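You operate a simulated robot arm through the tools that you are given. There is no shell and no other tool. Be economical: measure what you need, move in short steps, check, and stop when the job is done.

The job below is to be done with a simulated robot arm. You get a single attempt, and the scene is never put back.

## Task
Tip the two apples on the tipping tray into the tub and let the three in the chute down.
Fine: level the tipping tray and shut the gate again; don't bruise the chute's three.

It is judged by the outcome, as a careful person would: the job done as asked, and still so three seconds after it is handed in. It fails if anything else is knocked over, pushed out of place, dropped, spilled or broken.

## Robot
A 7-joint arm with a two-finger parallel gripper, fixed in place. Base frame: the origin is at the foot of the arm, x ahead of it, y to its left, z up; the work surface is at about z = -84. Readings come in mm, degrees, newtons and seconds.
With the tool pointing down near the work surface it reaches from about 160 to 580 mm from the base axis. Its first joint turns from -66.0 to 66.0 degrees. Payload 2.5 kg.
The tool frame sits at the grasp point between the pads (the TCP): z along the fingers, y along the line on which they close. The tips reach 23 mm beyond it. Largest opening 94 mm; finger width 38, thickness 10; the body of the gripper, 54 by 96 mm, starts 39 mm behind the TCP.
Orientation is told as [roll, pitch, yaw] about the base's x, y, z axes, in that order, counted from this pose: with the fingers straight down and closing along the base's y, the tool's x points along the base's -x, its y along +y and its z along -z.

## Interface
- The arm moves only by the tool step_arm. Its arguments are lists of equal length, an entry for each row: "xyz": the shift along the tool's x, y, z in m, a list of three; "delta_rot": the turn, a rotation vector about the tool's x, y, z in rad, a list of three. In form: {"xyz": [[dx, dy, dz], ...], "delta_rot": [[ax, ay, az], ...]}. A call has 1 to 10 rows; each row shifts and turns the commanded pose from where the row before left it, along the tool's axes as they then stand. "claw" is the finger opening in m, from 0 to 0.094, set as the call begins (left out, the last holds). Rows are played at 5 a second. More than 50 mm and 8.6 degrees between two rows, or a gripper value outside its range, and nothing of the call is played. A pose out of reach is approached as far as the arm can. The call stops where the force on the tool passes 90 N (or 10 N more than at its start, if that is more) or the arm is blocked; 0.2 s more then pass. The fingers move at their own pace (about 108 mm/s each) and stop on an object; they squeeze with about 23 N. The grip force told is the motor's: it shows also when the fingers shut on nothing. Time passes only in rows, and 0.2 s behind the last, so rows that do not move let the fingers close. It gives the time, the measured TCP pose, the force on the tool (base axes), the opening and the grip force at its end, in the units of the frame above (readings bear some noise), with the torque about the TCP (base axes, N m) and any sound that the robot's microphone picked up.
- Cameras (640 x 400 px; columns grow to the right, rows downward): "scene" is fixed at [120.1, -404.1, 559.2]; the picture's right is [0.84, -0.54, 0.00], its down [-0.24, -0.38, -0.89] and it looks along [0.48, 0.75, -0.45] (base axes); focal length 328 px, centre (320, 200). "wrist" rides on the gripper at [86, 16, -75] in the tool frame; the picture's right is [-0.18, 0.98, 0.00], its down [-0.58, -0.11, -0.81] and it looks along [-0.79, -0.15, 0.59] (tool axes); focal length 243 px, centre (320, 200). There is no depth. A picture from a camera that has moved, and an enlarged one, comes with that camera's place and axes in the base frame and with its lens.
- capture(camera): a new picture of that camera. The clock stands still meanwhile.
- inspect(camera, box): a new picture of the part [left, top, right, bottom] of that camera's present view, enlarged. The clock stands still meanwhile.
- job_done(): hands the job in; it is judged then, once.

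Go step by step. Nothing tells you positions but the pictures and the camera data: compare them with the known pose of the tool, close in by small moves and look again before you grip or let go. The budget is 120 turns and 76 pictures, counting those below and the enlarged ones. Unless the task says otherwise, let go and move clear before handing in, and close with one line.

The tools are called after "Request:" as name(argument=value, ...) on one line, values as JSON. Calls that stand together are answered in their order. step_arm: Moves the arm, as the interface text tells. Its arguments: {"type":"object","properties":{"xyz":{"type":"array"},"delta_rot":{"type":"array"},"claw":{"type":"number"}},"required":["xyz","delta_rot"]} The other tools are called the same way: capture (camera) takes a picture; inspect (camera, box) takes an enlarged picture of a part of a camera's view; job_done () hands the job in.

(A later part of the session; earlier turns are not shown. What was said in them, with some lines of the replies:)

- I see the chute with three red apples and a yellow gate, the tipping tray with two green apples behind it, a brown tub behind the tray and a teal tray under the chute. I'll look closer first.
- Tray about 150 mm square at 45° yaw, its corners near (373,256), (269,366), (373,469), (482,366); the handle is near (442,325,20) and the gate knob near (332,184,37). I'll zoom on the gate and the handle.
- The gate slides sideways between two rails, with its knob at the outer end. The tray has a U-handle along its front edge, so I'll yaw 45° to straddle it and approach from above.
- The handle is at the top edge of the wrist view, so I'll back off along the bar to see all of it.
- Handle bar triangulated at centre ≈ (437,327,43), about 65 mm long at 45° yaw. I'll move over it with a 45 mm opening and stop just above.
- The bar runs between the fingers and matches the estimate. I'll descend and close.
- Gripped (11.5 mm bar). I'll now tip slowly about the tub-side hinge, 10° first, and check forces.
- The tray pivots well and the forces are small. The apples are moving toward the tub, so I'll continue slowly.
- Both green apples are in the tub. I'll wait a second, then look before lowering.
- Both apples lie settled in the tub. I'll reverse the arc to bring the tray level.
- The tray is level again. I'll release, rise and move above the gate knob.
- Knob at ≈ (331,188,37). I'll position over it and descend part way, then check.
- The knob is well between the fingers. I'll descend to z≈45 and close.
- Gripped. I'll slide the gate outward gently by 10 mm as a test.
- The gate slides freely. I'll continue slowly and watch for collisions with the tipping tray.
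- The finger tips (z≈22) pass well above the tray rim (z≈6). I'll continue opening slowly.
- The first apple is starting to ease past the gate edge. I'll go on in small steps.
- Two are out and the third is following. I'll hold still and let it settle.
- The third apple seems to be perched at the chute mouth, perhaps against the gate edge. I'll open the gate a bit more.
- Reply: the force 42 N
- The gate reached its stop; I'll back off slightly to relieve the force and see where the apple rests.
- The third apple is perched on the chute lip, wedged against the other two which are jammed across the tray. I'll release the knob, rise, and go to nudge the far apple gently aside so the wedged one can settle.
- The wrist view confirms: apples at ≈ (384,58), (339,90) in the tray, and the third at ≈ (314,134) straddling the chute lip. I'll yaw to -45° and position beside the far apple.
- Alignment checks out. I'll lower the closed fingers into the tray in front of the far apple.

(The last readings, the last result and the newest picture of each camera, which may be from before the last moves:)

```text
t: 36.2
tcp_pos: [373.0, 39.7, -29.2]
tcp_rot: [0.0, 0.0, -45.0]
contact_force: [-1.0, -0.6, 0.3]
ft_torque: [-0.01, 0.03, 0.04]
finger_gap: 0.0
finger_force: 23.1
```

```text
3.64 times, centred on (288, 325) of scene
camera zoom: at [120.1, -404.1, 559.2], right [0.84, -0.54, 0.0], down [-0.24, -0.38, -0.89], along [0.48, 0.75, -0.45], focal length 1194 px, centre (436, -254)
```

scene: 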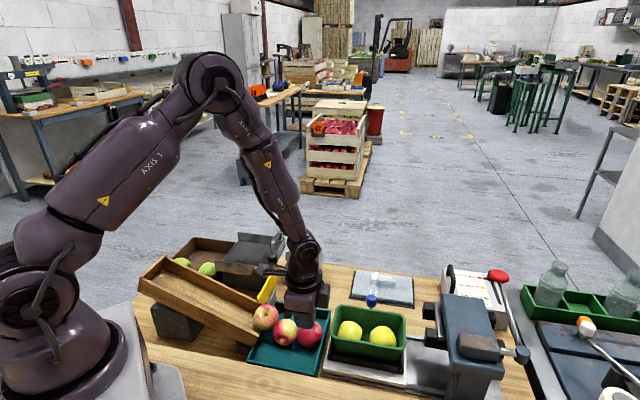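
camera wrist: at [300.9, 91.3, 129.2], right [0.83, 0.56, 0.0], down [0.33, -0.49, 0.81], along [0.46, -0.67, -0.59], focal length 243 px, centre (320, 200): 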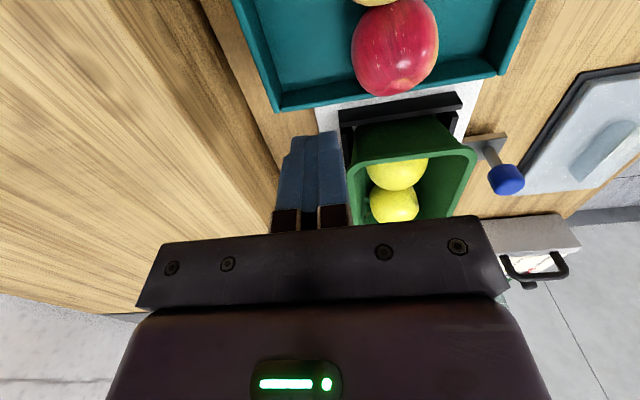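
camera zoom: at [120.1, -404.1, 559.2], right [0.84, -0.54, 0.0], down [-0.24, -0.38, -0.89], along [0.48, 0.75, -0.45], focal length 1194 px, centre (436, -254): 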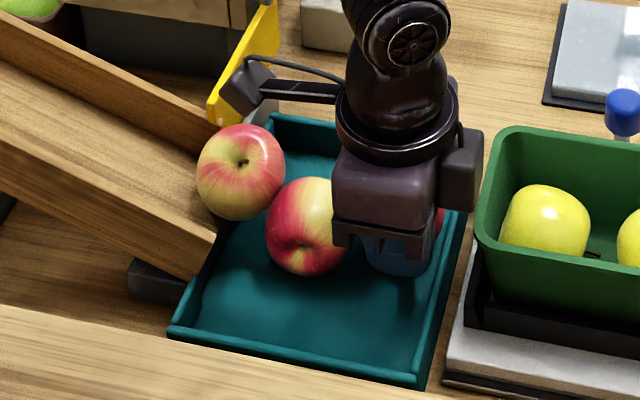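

Contact is very light. I'll push about 25 mm further.

Request:
step_arm(xyz=[[0, 0.004, 0], [0, 0.004, 0], [0, 0.004, 0], [0, 0.004, 0], [0, 0.004, 0], [0, 0.004, 0], [0, 0.004, 0], [0, 0, 0], [0, 0, 0]], delta_rot=[[0, 0, 0], [0, 0, 0], [0, 0, 0], [0, 0, 0], [0, 0, 0], [0, 0, 0], [0, 0, 0], [0, 0, 0], [0, 0, 0]])

Request:
inspect(camera="scene", box=[224, 270, 352, 380])

Request:
capture(camera="wrist")

```text
t: 38.2
tcp_pos: [394.0, 59.3, -29.2]
tcp_rot: [0.1, 0.1, -45.0]
contact_force: [-0.3, -0.1, -0.5]
ft_torque: [-0.02, 0.01, -0.04]
finger_gap: 0.0
finger_force: 23.3
```

```text
3.64 times, centred on (288, 325) of scene
camera zoom: at [120.1, -404.1, 559.2], right [0.84, -0.54, 0.0], down [-0.24, -0.38, -0.89], along [0.48, 0.75, -0.45], focal length 1194 px, centre (436, -254)
```

zoom: 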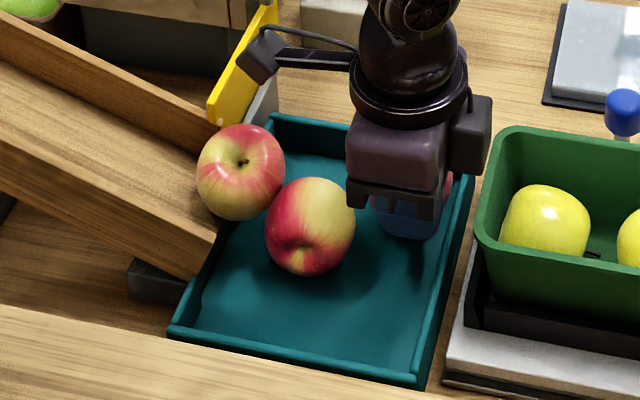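

```text
32 pictures are left
camera wrist: at [342.8, 132.5, 44.3], right [0.83, 0.56, 0.0], down [0.33, -0.49, 0.81], along [0.46, -0.67, -0.59], focal length 243 px, centre (320, 200)
```

wrist: 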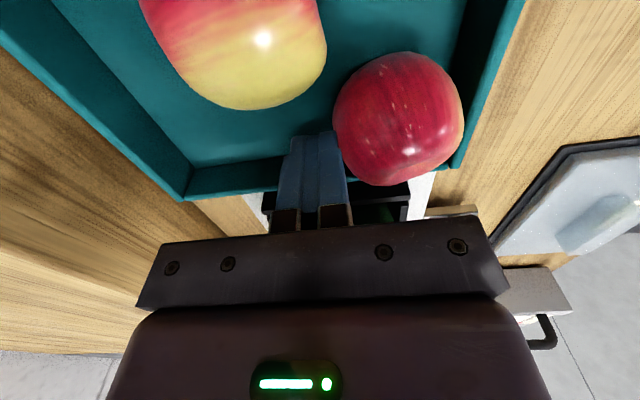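

The far apple is moved aside, but the other two stayed wedged. I'll lift over and place the fingers on the back side of the middle apple, to nudge it forward.

Request:
step_arm(xyz=[[0, 0, -0.03], [0, 0, -0.03], [0.0265, 0.0125, 0], [0.0265, 0.0125, 0], [0, 0, 0]], delta_rot=[[0, 0, 0], [0, 0, 0], [0, 0, 0], [0, 0, 0], [0, 0, 0]])

Request:
inspect(camera="scene", box=[224, 270, 352, 380])

Request:
capture(camera="wrist")

```text
t: 39.4
tcp_pos: [372.8, 115.6, 29.5]
tcp_rot: [0.0, 0.1, -45.0]
contact_force: [0.0, 0.9, 0.1]
ft_torque: [-0.03, 0.02, -0.01]
finger_gap: 0.0
finger_force: 23.6
```

```text
3.64 times, centred on (288, 325) of scene
camera zoom: at [120.1, -404.1, 559.2], right [0.84, -0.54, 0.0], down [-0.24, -0.38, -0.89], along [0.48, 0.75, -0.45], focal length 1194 px, centre (436, -254)
```

zoom: 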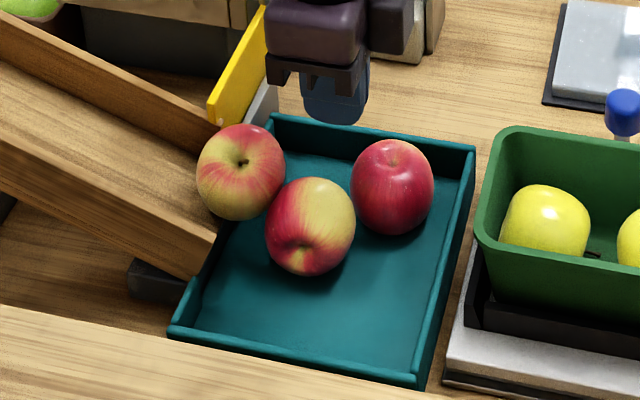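

```text
30 pictures are left
camera wrist: at [322.7, 188.1, 103.6], right [0.83, 0.56, 0.0], down [0.33, -0.49, 0.81], along [0.46, -0.67, -0.59], focal length 243 px, centre (320, 200)
```

wrist: 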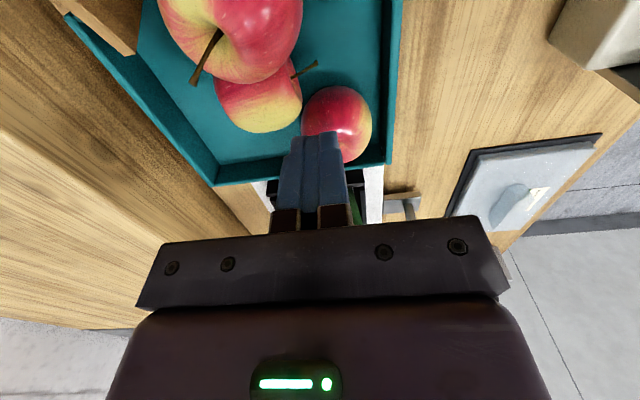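

Now I can see it well: wedged apple at ≈ (315,131,-25), middle at (339,91), far one at (396,103). I'll rise, yaw back to +45° and insert the fingers behind the middle apple, first moving the far one over to the right.

Request:
step_arm(xyz=[[0, 0, -0.035], [0, 0, -0.035], [0, 0, 0], [0, 0, 0], [0, 0, 0], [0, 0, 0], [0, 0, 0], [0, 0, 0]], delta_rot=[[0, 0, 0], [0, 0, 0], [0, 0, -0.1309], [0, 0, -0.1309], [0, 0, -0.1309], [0, 0, -0.1309], [0, 0, -0.1309], [0, 0, -0.1309]])

Request:
step_arm(xyz=[[0, 0, 0], [0, 0, 0], [0, 0, 0], [0, 0, 0], [0, 0, 0], [0, 0, 0], [0.03, 0, 0], [0, 0, 0]], delta_rot=[[0, 0, -0.1309], [0, 0, -0.1309], [0, 0, -0.1309], [0, 0, -0.1309], [0, 0, -0.1309], [0, 0, -0.1309], [0, 0, 0], [0, 0, 0]])

Request:
capture(camera="wrist")

```text
t: 41.2
tcp_pos: [373.4, 114.9, 100.0]
tcp_rot: [0.0, 0.1, 0.2]
contact_force: [-0.2, 0.1, -0.6]
ft_torque: [0.01, -0.01, 0.03]
finger_gap: 0.1
finger_force: 23.3
```

```text
t: 43.0
tcp_pos: [351.6, 93.6, 100.0]
tcp_rot: [0.0, 0.0, 45.1]
contact_force: [0.4, -0.1, 0.3]
ft_torque: [-0.02, 0.02, 0.0]
finger_gap: 0.1
finger_force: 23.1
```

```text
29 pictures are left
camera wrist: at [279.2, 43.5, 173.6], right [-0.57, 0.82, 0.0], down [0.49, 0.33, 0.81], along [0.66, 0.46, -0.59], focal length 243 px, centre (320, 200)
```

wrist: 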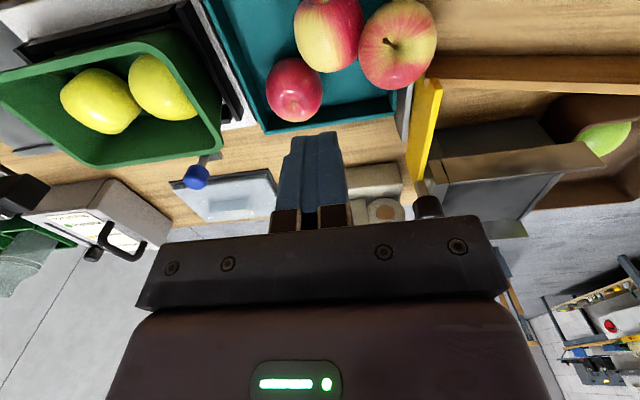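

Request:
step_arm(xyz=[[-0.0431, 0.0124, 0], [0, 0, 0.04], [0, 0, 0.04], [0, 0, 0]], delta_rot=[[0, 0, 0], [0, 0, 0], [0, 0, 0], [0, 0, 0]])

Request:
inspect(camera="scene", box=[224, 250, 352, 360])

Request:
capture(camera="wrist")

```text
t: 44.0
tcp_pos: [374.9, 133.5, 20.9]
tcp_rot: [-0.1, 0.1, 45.0]
contact_force: [0.8, 0.3, 0.2]
ft_torque: [-0.01, 0.0, 0.01]
finger_gap: 0.0
finger_force: 23.0
```

```text
3.64 times, centred on (288, 305) of scene
camera zoom: at [120.1, -404.1, 559.2], right [0.84, -0.54, 0.0], down [-0.24, -0.38, -0.89], along [0.48, 0.75, -0.45], focal length 1194 px, centre (436, -182)
```

zoom: 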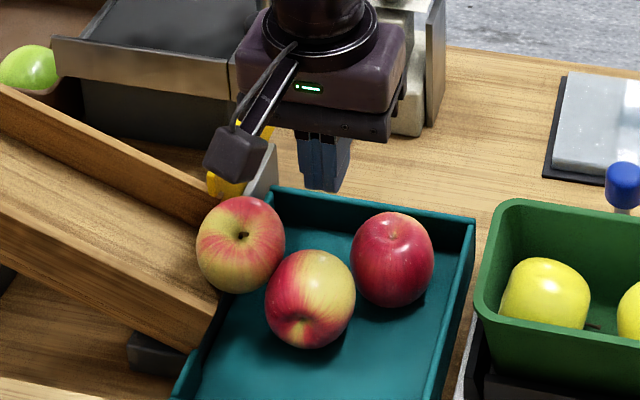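

```text
27 pictures are left
camera wrist: at [302.1, 83.3, 93.9], right [-0.56, 0.83, 0.0], down [0.49, 0.33, 0.81], along [0.67, 0.46, -0.59], focal length 243 px, centre (320, 200)
```

wrist: 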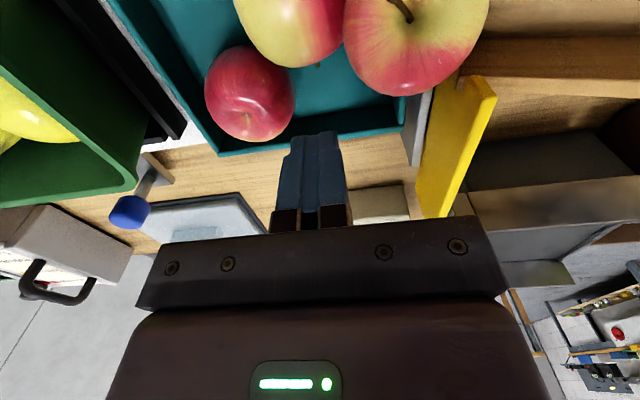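

Request:
step_arm(xyz=[[0.002, 0, 0.02], [0, 0, 0.02], [0, 0, 0.004], [0, 0, 0]], delta_rot=[[0, 0, 0], [0, 0, 0], [0, 0, 0], [0, 0, 0]])

Request:
step_arm(xyz=[[0, -0.004, 0], [0, -0.004, 0], [0, -0.004, 0], [0, -0.004, 0], [0, -0.004, 0], [0, -0.004, 0], [0, -0.003, 0], [0, 0, 0]], delta_rot=[[0, 0, 0], [0, 0, 0], [0, 0, 0], [0, 0, 0], [0, 0, 0], [0, 0, 0], [0, 0, 0], [0, 0, 0]])

Request:
capture(camera="wrist")

Request:
inspect(camera="scene", box=[224, 250, 352, 360])

```text
t: 45.0
tcp_pos: [373.5, 129.9, -22.7]
tcp_rot: [0.0, 0.0, 44.9]
contact_force: [0.3, -0.8, 0.2]
ft_torque: [0.05, 0.0, 0.0]
finger_gap: 0.0
finger_force: 23.1
```

```text
t: 46.8
tcp_pos: [389.7, 113.0, -22.9]
tcp_rot: [0.2, -0.1, 45.1]
contact_force: [-9.3, 8.6, 6.2]
ft_torque: [0.13, 0.17, -0.09]
finger_gap: 0.0
finger_force: 23.2
```

```text
26 pictures are left
camera wrist: at [317.6, 63.8, 50.2], right [-0.57, 0.82, 0.0], down [0.49, 0.33, 0.81], along [0.66, 0.46, -0.59], focal length 243 px, centre (320, 200)
```

wrist: 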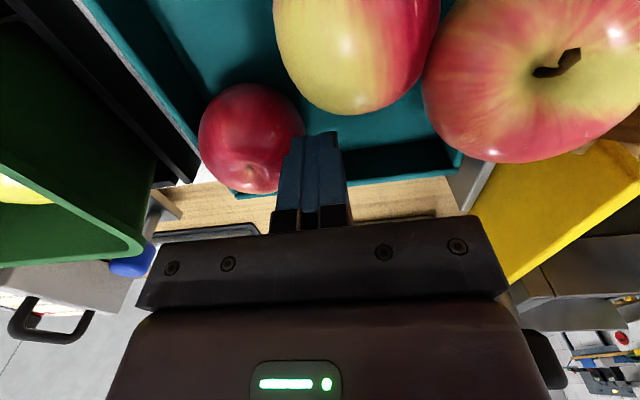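

```text
3.64 times, centred on (288, 305) of scene
camera zoom: at [120.1, -404.1, 559.2], right [0.84, -0.54, 0.0], down [-0.24, -0.38, -0.89], along [0.48, 0.75, -0.45], focal length 1194 px, centre (436, -182)
```

zoom: 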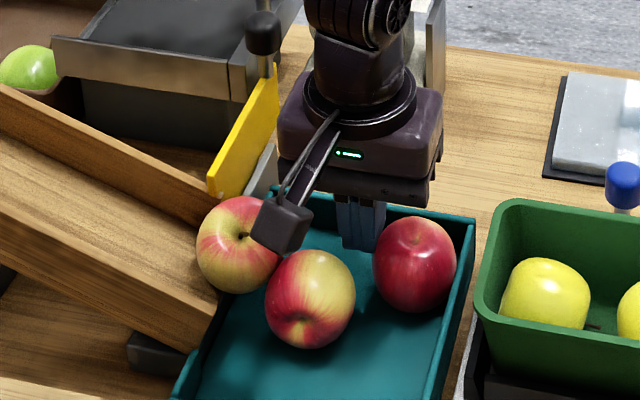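

The far apple is now against the right side; I'll back off at once and then nudge the middle apple forward.

Request:
step_arm(xyz=[[0, 0.01, 0], [0, 0.009, 0], [0.004, 0, 0], [0.004, 0, 0], [0.004, 0, 0], [0.004, 0, 0], [0.004, 0, 0], [0, 0, 0]], delta_rot=[[0, 0, 0], [0, 0, 0], [0, 0, 0], [0, 0, 0], [0, 0, 0], [0, 0, 0], [0, 0, 0], [0, 0, 0]])

Request:
inspect(camera="scene", box=[224, 250, 352, 360])

```text
t: 48.6
tcp_pos: [364.2, 111.1, -23.5]
tcp_rot: [0.1, 0.0, 45.0]
contact_force: [2.2, 1.4, 3.4]
ft_torque: [0.03, 0.01, 0.01]
finger_gap: 0.0
finger_force: 23.6
```

```text
3.64 times, centred on (288, 305) of scene
camera zoom: at [120.1, -404.1, 559.2], right [0.84, -0.54, 0.0], down [-0.24, -0.38, -0.89], along [0.48, 0.75, -0.45], focal length 1194 px, centre (436, -182)
```

zoom: 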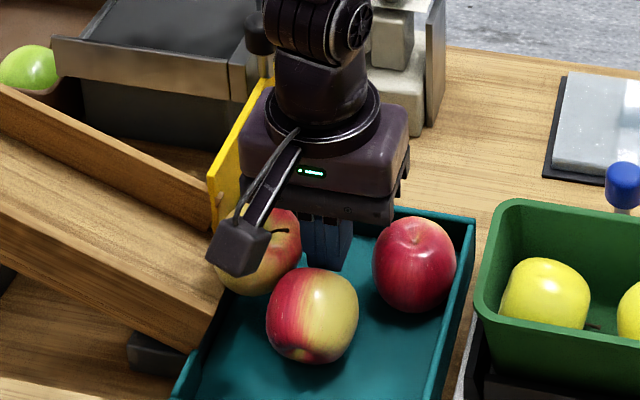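

The wedged apple is settling lower. I'll push a little further, then lift the fingers away slowly.

Request:
step_arm(xyz=[[0.004, 0, 0], [0.004, 0, 0], [0.004, 0, 0], [0, 0, 0], [0, -0.004, -0.01], [0, -0.004, -0.01], [0, 0, -0.02], [0, 0, -0.03], [0, 0, -0.03], [0, 0, 0]], delta_rot=[[0, 0, 0], [0, 0, 0], [0, 0, 0], [0, 0, 0], [0, 0, 0], [0, 0, 0], [0, 0, 0], [0, 0, 0], [0, 0, 0], [0, 0, 0]])

Request:
inspect(camera="scene", box=[224, 250, 352, 360])

Request:
capture(camera="wrist")

```text
t: 50.8
tcp_pos: [360.8, 96.4, 76.3]
tcp_rot: [0.1, 0.0, 45.0]
contact_force: [0.0, -0.1, 0.7]
ft_torque: [0.02, 0.01, 0.01]
finger_gap: 0.0
finger_force: 23.3
```

```text
3.64 times, centred on (288, 305) of scene
camera zoom: at [120.1, -404.1, 559.2], right [0.84, -0.54, 0.0], down [-0.24, -0.38, -0.89], along [0.48, 0.75, -0.45], focal length 1194 px, centre (436, -182)
```

zoom: 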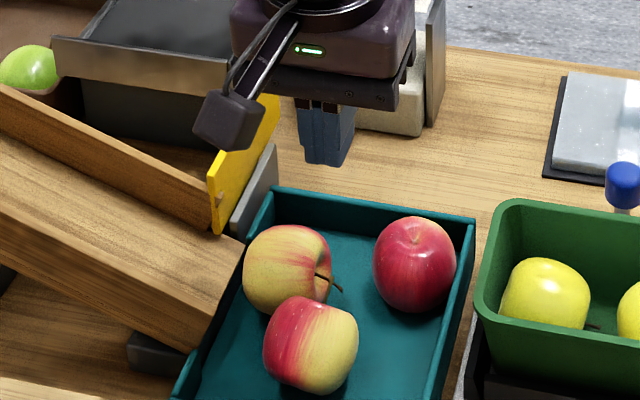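

```text
22 pictures are left
camera wrist: at [287.6, 47.2, 150.8], right [-0.57, 0.82, 0.0], down [0.49, 0.33, 0.81], along [0.66, 0.46, -0.59], focal length 243 px, centre (320, 200)
```

wrist: 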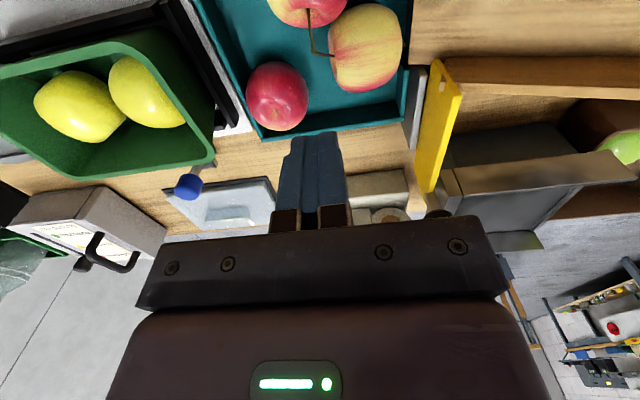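

All three red apples now lie in the tray. I'll return to the knob at about (385,245) to shut the gate.

Request:
step_arm(xyz=[[0, 0, -0.035], [-0.0305, 0.0219, 0], [-0.0305, 0.0219, 0], [-0.0305, 0.0219, 0], [-0.0305, 0.0219, 0], [0, 0, 0.026], [0, 0, 0]], delta_rot=[[0, 0, 0], [0, 0, 0], [0, 0, 0], [0, 0, 0], [0, 0, 0], [0, 0, 0], [0, 0, 0]], claw=0.055)

Request:
capture(camera="wrist")

Request:
inspect(camera="scene", box=[200, 210, 328, 300])

```text
t: 52.4
tcp_pos: [385.9, 244.4, 85.8]
tcp_rot: [0.0, 0.0, 45.0]
contact_force: [-0.1, 0.0, -0.1]
ft_torque: [0.0, 0.01, 0.0]
finger_gap: 55.0
finger_force: 0.1
```

```text
21 pictures are left
camera wrist: at [312.1, 196.1, 159.2], right [-0.56, 0.83, 0.0], down [0.49, 0.33, 0.81], along [0.67, 0.46, -0.59], focal length 243 px, centre (320, 200)
```

wrist: 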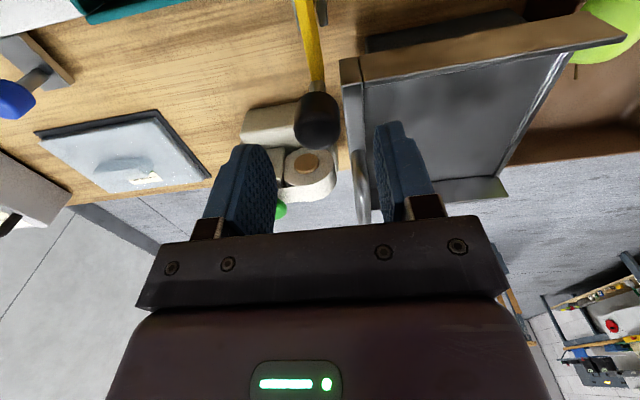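

```text
4.44 times, centred on (264, 255) of scene
camera zoom: at [120.1, -404.1, 559.2], right [0.84, -0.54, 0.0], down [-0.24, -0.38, -0.89], along [0.48, 0.75, -0.45], focal length 1459 px, centre (569, -44)
```

zoom: 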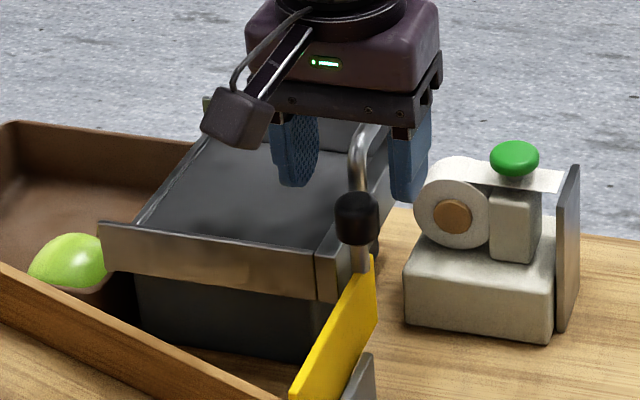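

Request:
step_arm(xyz=[[0, 0, 0.02], [0, 0, 0.02], [0, 0, 0]], delta_rot=[[0, 0, 0], [0, 0, 0], [0, 0, 0]])

Request:
step_arm(xyz=[[0, 0, 0], [0, 0, 0], [0, 0, 0]], delta_rot=[[0, 0, 0], [0, 0, 0], [0, 0, 0]], claw=0.0)

Request:
step_arm(xyz=[[0.008, 0, 0], [0.008, 0, 0], [0.008, 0, 0], [0.008, 0, 0], [0.008, 0, 0], [0, 0, 0]], delta_rot=[[0, 0, 0], [0, 0, 0], [0, 0, 0], [0, 0, 0], [0, 0, 0], [0, 0, 0]])

Request:
inspect(camera="scene", box=[200, 250, 328, 350])

```text
t: 53.2
tcp_pos: [386.1, 245.3, 45.3]
tcp_rot: [0.0, 0.0, 45.1]
contact_force: [0.6, -0.2, 0.9]
ft_torque: [0.01, 0.03, 0.01]
finger_gap: 54.9
finger_force: 0.1
```

```text
t: 54.0
tcp_pos: [386.8, 243.6, 45.5]
tcp_rot: [-0.1, 0.0, 44.9]
contact_force: [5.4, -6.3, -4.4]
ft_torque: [0.17, -0.22, 0.02]
finger_gap: 24.9
finger_force: 44.8
```

```text
t: 55.4
tcp_pos: [357.8, 215.9, 45.3]
tcp_rot: [-0.1, 0.0, 45.1]
contact_force: [10.6, -10.6, 3.7]
ft_torque: [-0.14, -0.06, 0.05]
finger_gap: 24.9
finger_force: 45.0
```

```text
4.00 times, centred on (264, 300) of scene
camera zoom: at [120.1, -404.1, 559.2], right [0.84, -0.54, 0.0], down [-0.24, -0.38, -0.89], along [0.48, 0.75, -0.45], focal length 1313 px, centre (544, -200)
```

zoom: 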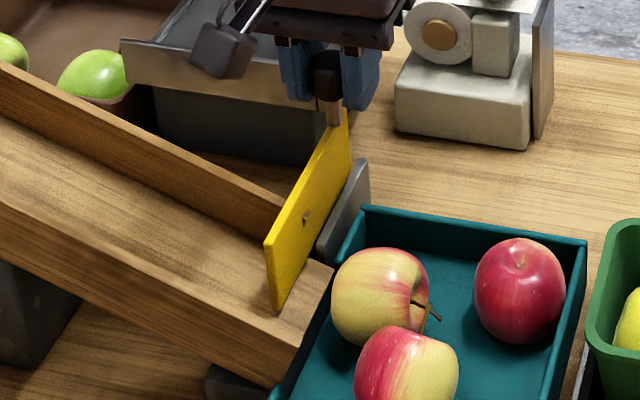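

The gate slides shut cleanly. I'll relieve the slight sideways force and finish closing.

Request:
step_arm(xyz=[[0.008, -0.001, 0], [0.008, -0.001, 0], [0.008, 0, 0], [0.008, 0, 0], [0.005, 0, 0], [0, 0, 0]], delta_rot=[[0, 0, 0], [0, 0, 0], [0, 0, 0], [0, 0, 0], [0, 0, 0], [0, 0, 0]])

Request:
inspect(camera="scene", box=[200, 250, 328, 350])

```text
t: 56.8
tcp_pos: [331.7, 189.9, 46.0]
tcp_rot: [0.1, 0.0, 45.1]
contact_force: [-3.6, 1.7, 9.2]
ft_torque: [0.13, -0.06, -0.03]
finger_gap: 24.9
finger_force: 44.0
```

```text
4.00 times, centred on (264, 300) of scene
camera zoom: at [120.1, -404.1, 559.2], right [0.84, -0.54, 0.0], down [-0.24, -0.38, -0.89], along [0.48, 0.75, -0.45], focal length 1313 px, centre (544, -200)
```

zoom: 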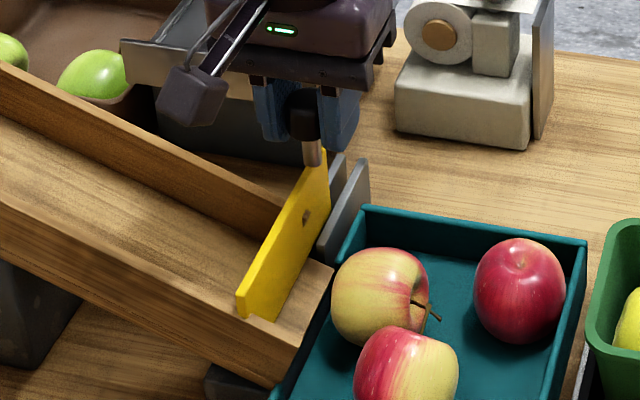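

Request:
step_arm(xyz=[[0.002, 0, 0], [0.002, 0, 0], [0.001, 0, 0], [0, 0, 0]], delta_rot=[[0, 0, 0], [0, 0, 0], [0, 0, 0], [0, 0, 0]])

Request:
inspect(camera="scene", box=[215, 255, 311, 345])

```text
t: 57.8
tcp_pos: [330.6, 188.3, 46.3]
tcp_rot: [-0.1, -0.7, 45.1]
contact_force: [13.6, 29.7, -25.5]
ft_torque: [0.32, -0.24, -0.09]
finger_gap: 25.0
finger_force: 45.3
```

```text
4.44 times, centred on (263, 300) of scene
camera zoom: at [120.2, -404.1, 559.2], right [0.84, -0.54, 0.0], down [-0.24, -0.38, -0.89], along [0.48, 0.75, -0.45], focal length 1459 px, centre (573, -244)
```

zoom: 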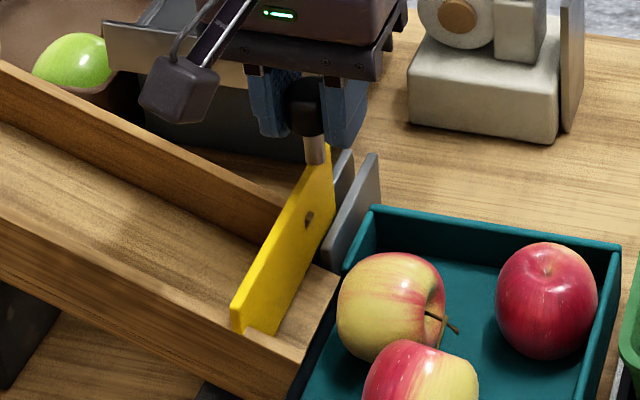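

The gate is at its closed stop, back where it started. I'll relieve the push, release and rise clear.

Request:
step_arm(xyz=[[-0.003, 0, 0], [0, 0, 0]], delta_rot=[[0, 0, 0], [0, 0, 0]])

Request:
step_arm(xyz=[[0, 0, 0], [0, 0, 0], [0, 0, -0.03], [0, 0, -0.04], [0, 0, -0.045], [0, 0, -0.045], [0, 0, 0], [0, 0, 0]], delta_rot=[[0, 0, 0], [0, 0, 0], [0, 0, 0], [0, 0, 0], [0, 0, 0], [0, 0, 0], [0, 0, 0], [0, 0, 0]], claw=0.055)

Request:
inspect(camera="scene", box=[120, 210, 360, 390])

Request:
inspect(camera="scene", box=[215, 255, 311, 345])

```text
t: 58.4
tcp_pos: [329.6, 188.6, 46.1]
tcp_rot: [0.1, 0.0, 45.1]
contact_force: [-5.8, 15.3, 7.7]
ft_torque: [0.96, -0.69, -0.07]
finger_gap: 25.0
finger_force: 44.4
```

```text
t: 60.2
tcp_pos: [332.3, 186.8, 205.5]
tcp_rot: [0.0, -0.1, 45.1]
contact_force: [0.3, 0.3, -0.4]
ft_torque: [0.0, 0.02, 0.0]
finger_gap: 54.8
finger_force: 0.0
```

```text
2.22 times, centred on (240, 300) of scene
camera zoom: at [120.1, -404.1, 559.2], right [0.84, -0.54, 0.0], down [-0.24, -0.38, -0.89], along [0.48, 0.75, -0.45], focal length 729 px, centre (498, -22)
```

zoom: 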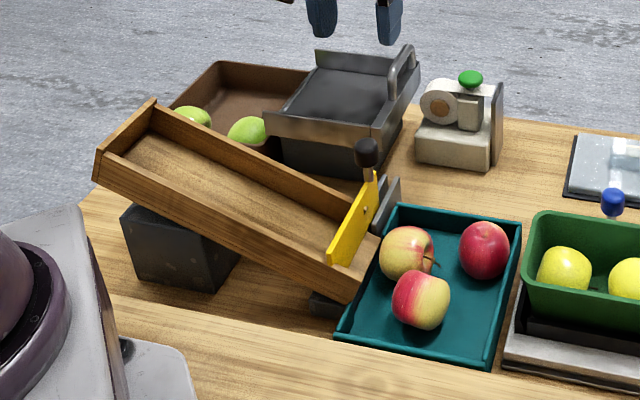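

```text
4.44 times, centred on (263, 300) of scene
camera zoom: at [120.1, -404.1, 559.2], right [0.84, -0.54, 0.0], down [-0.24, -0.38, -0.89], along [0.48, 0.75, -0.45], focal length 1459 px, centre (573, -244)
```

zoom: 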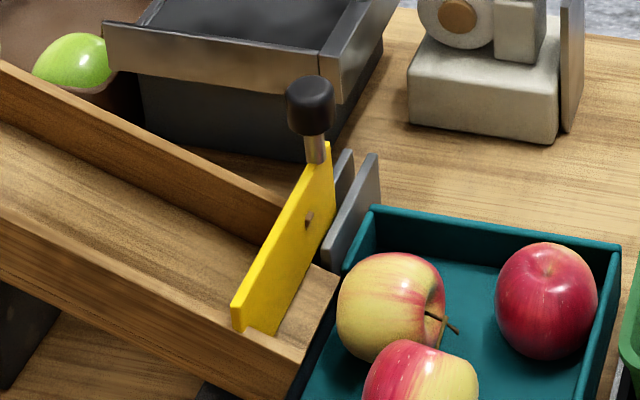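

The picture matches the start: the gate is fully shut, the tipping tray is level and the teal tray has not moved. Both green apples are in the tub and all three red ones are in the tray, so I'm handing in.

Request:
job_done()

```text
The job is handed in.
```

The two green apples are in the tub and the three red ones are down in the tray, with the tipping tray level and the gate shut; one red apple had wedged at the chute lip, so I nudged the other two to free it, pressing one against the tray side at about 13 N, and saw no marks.
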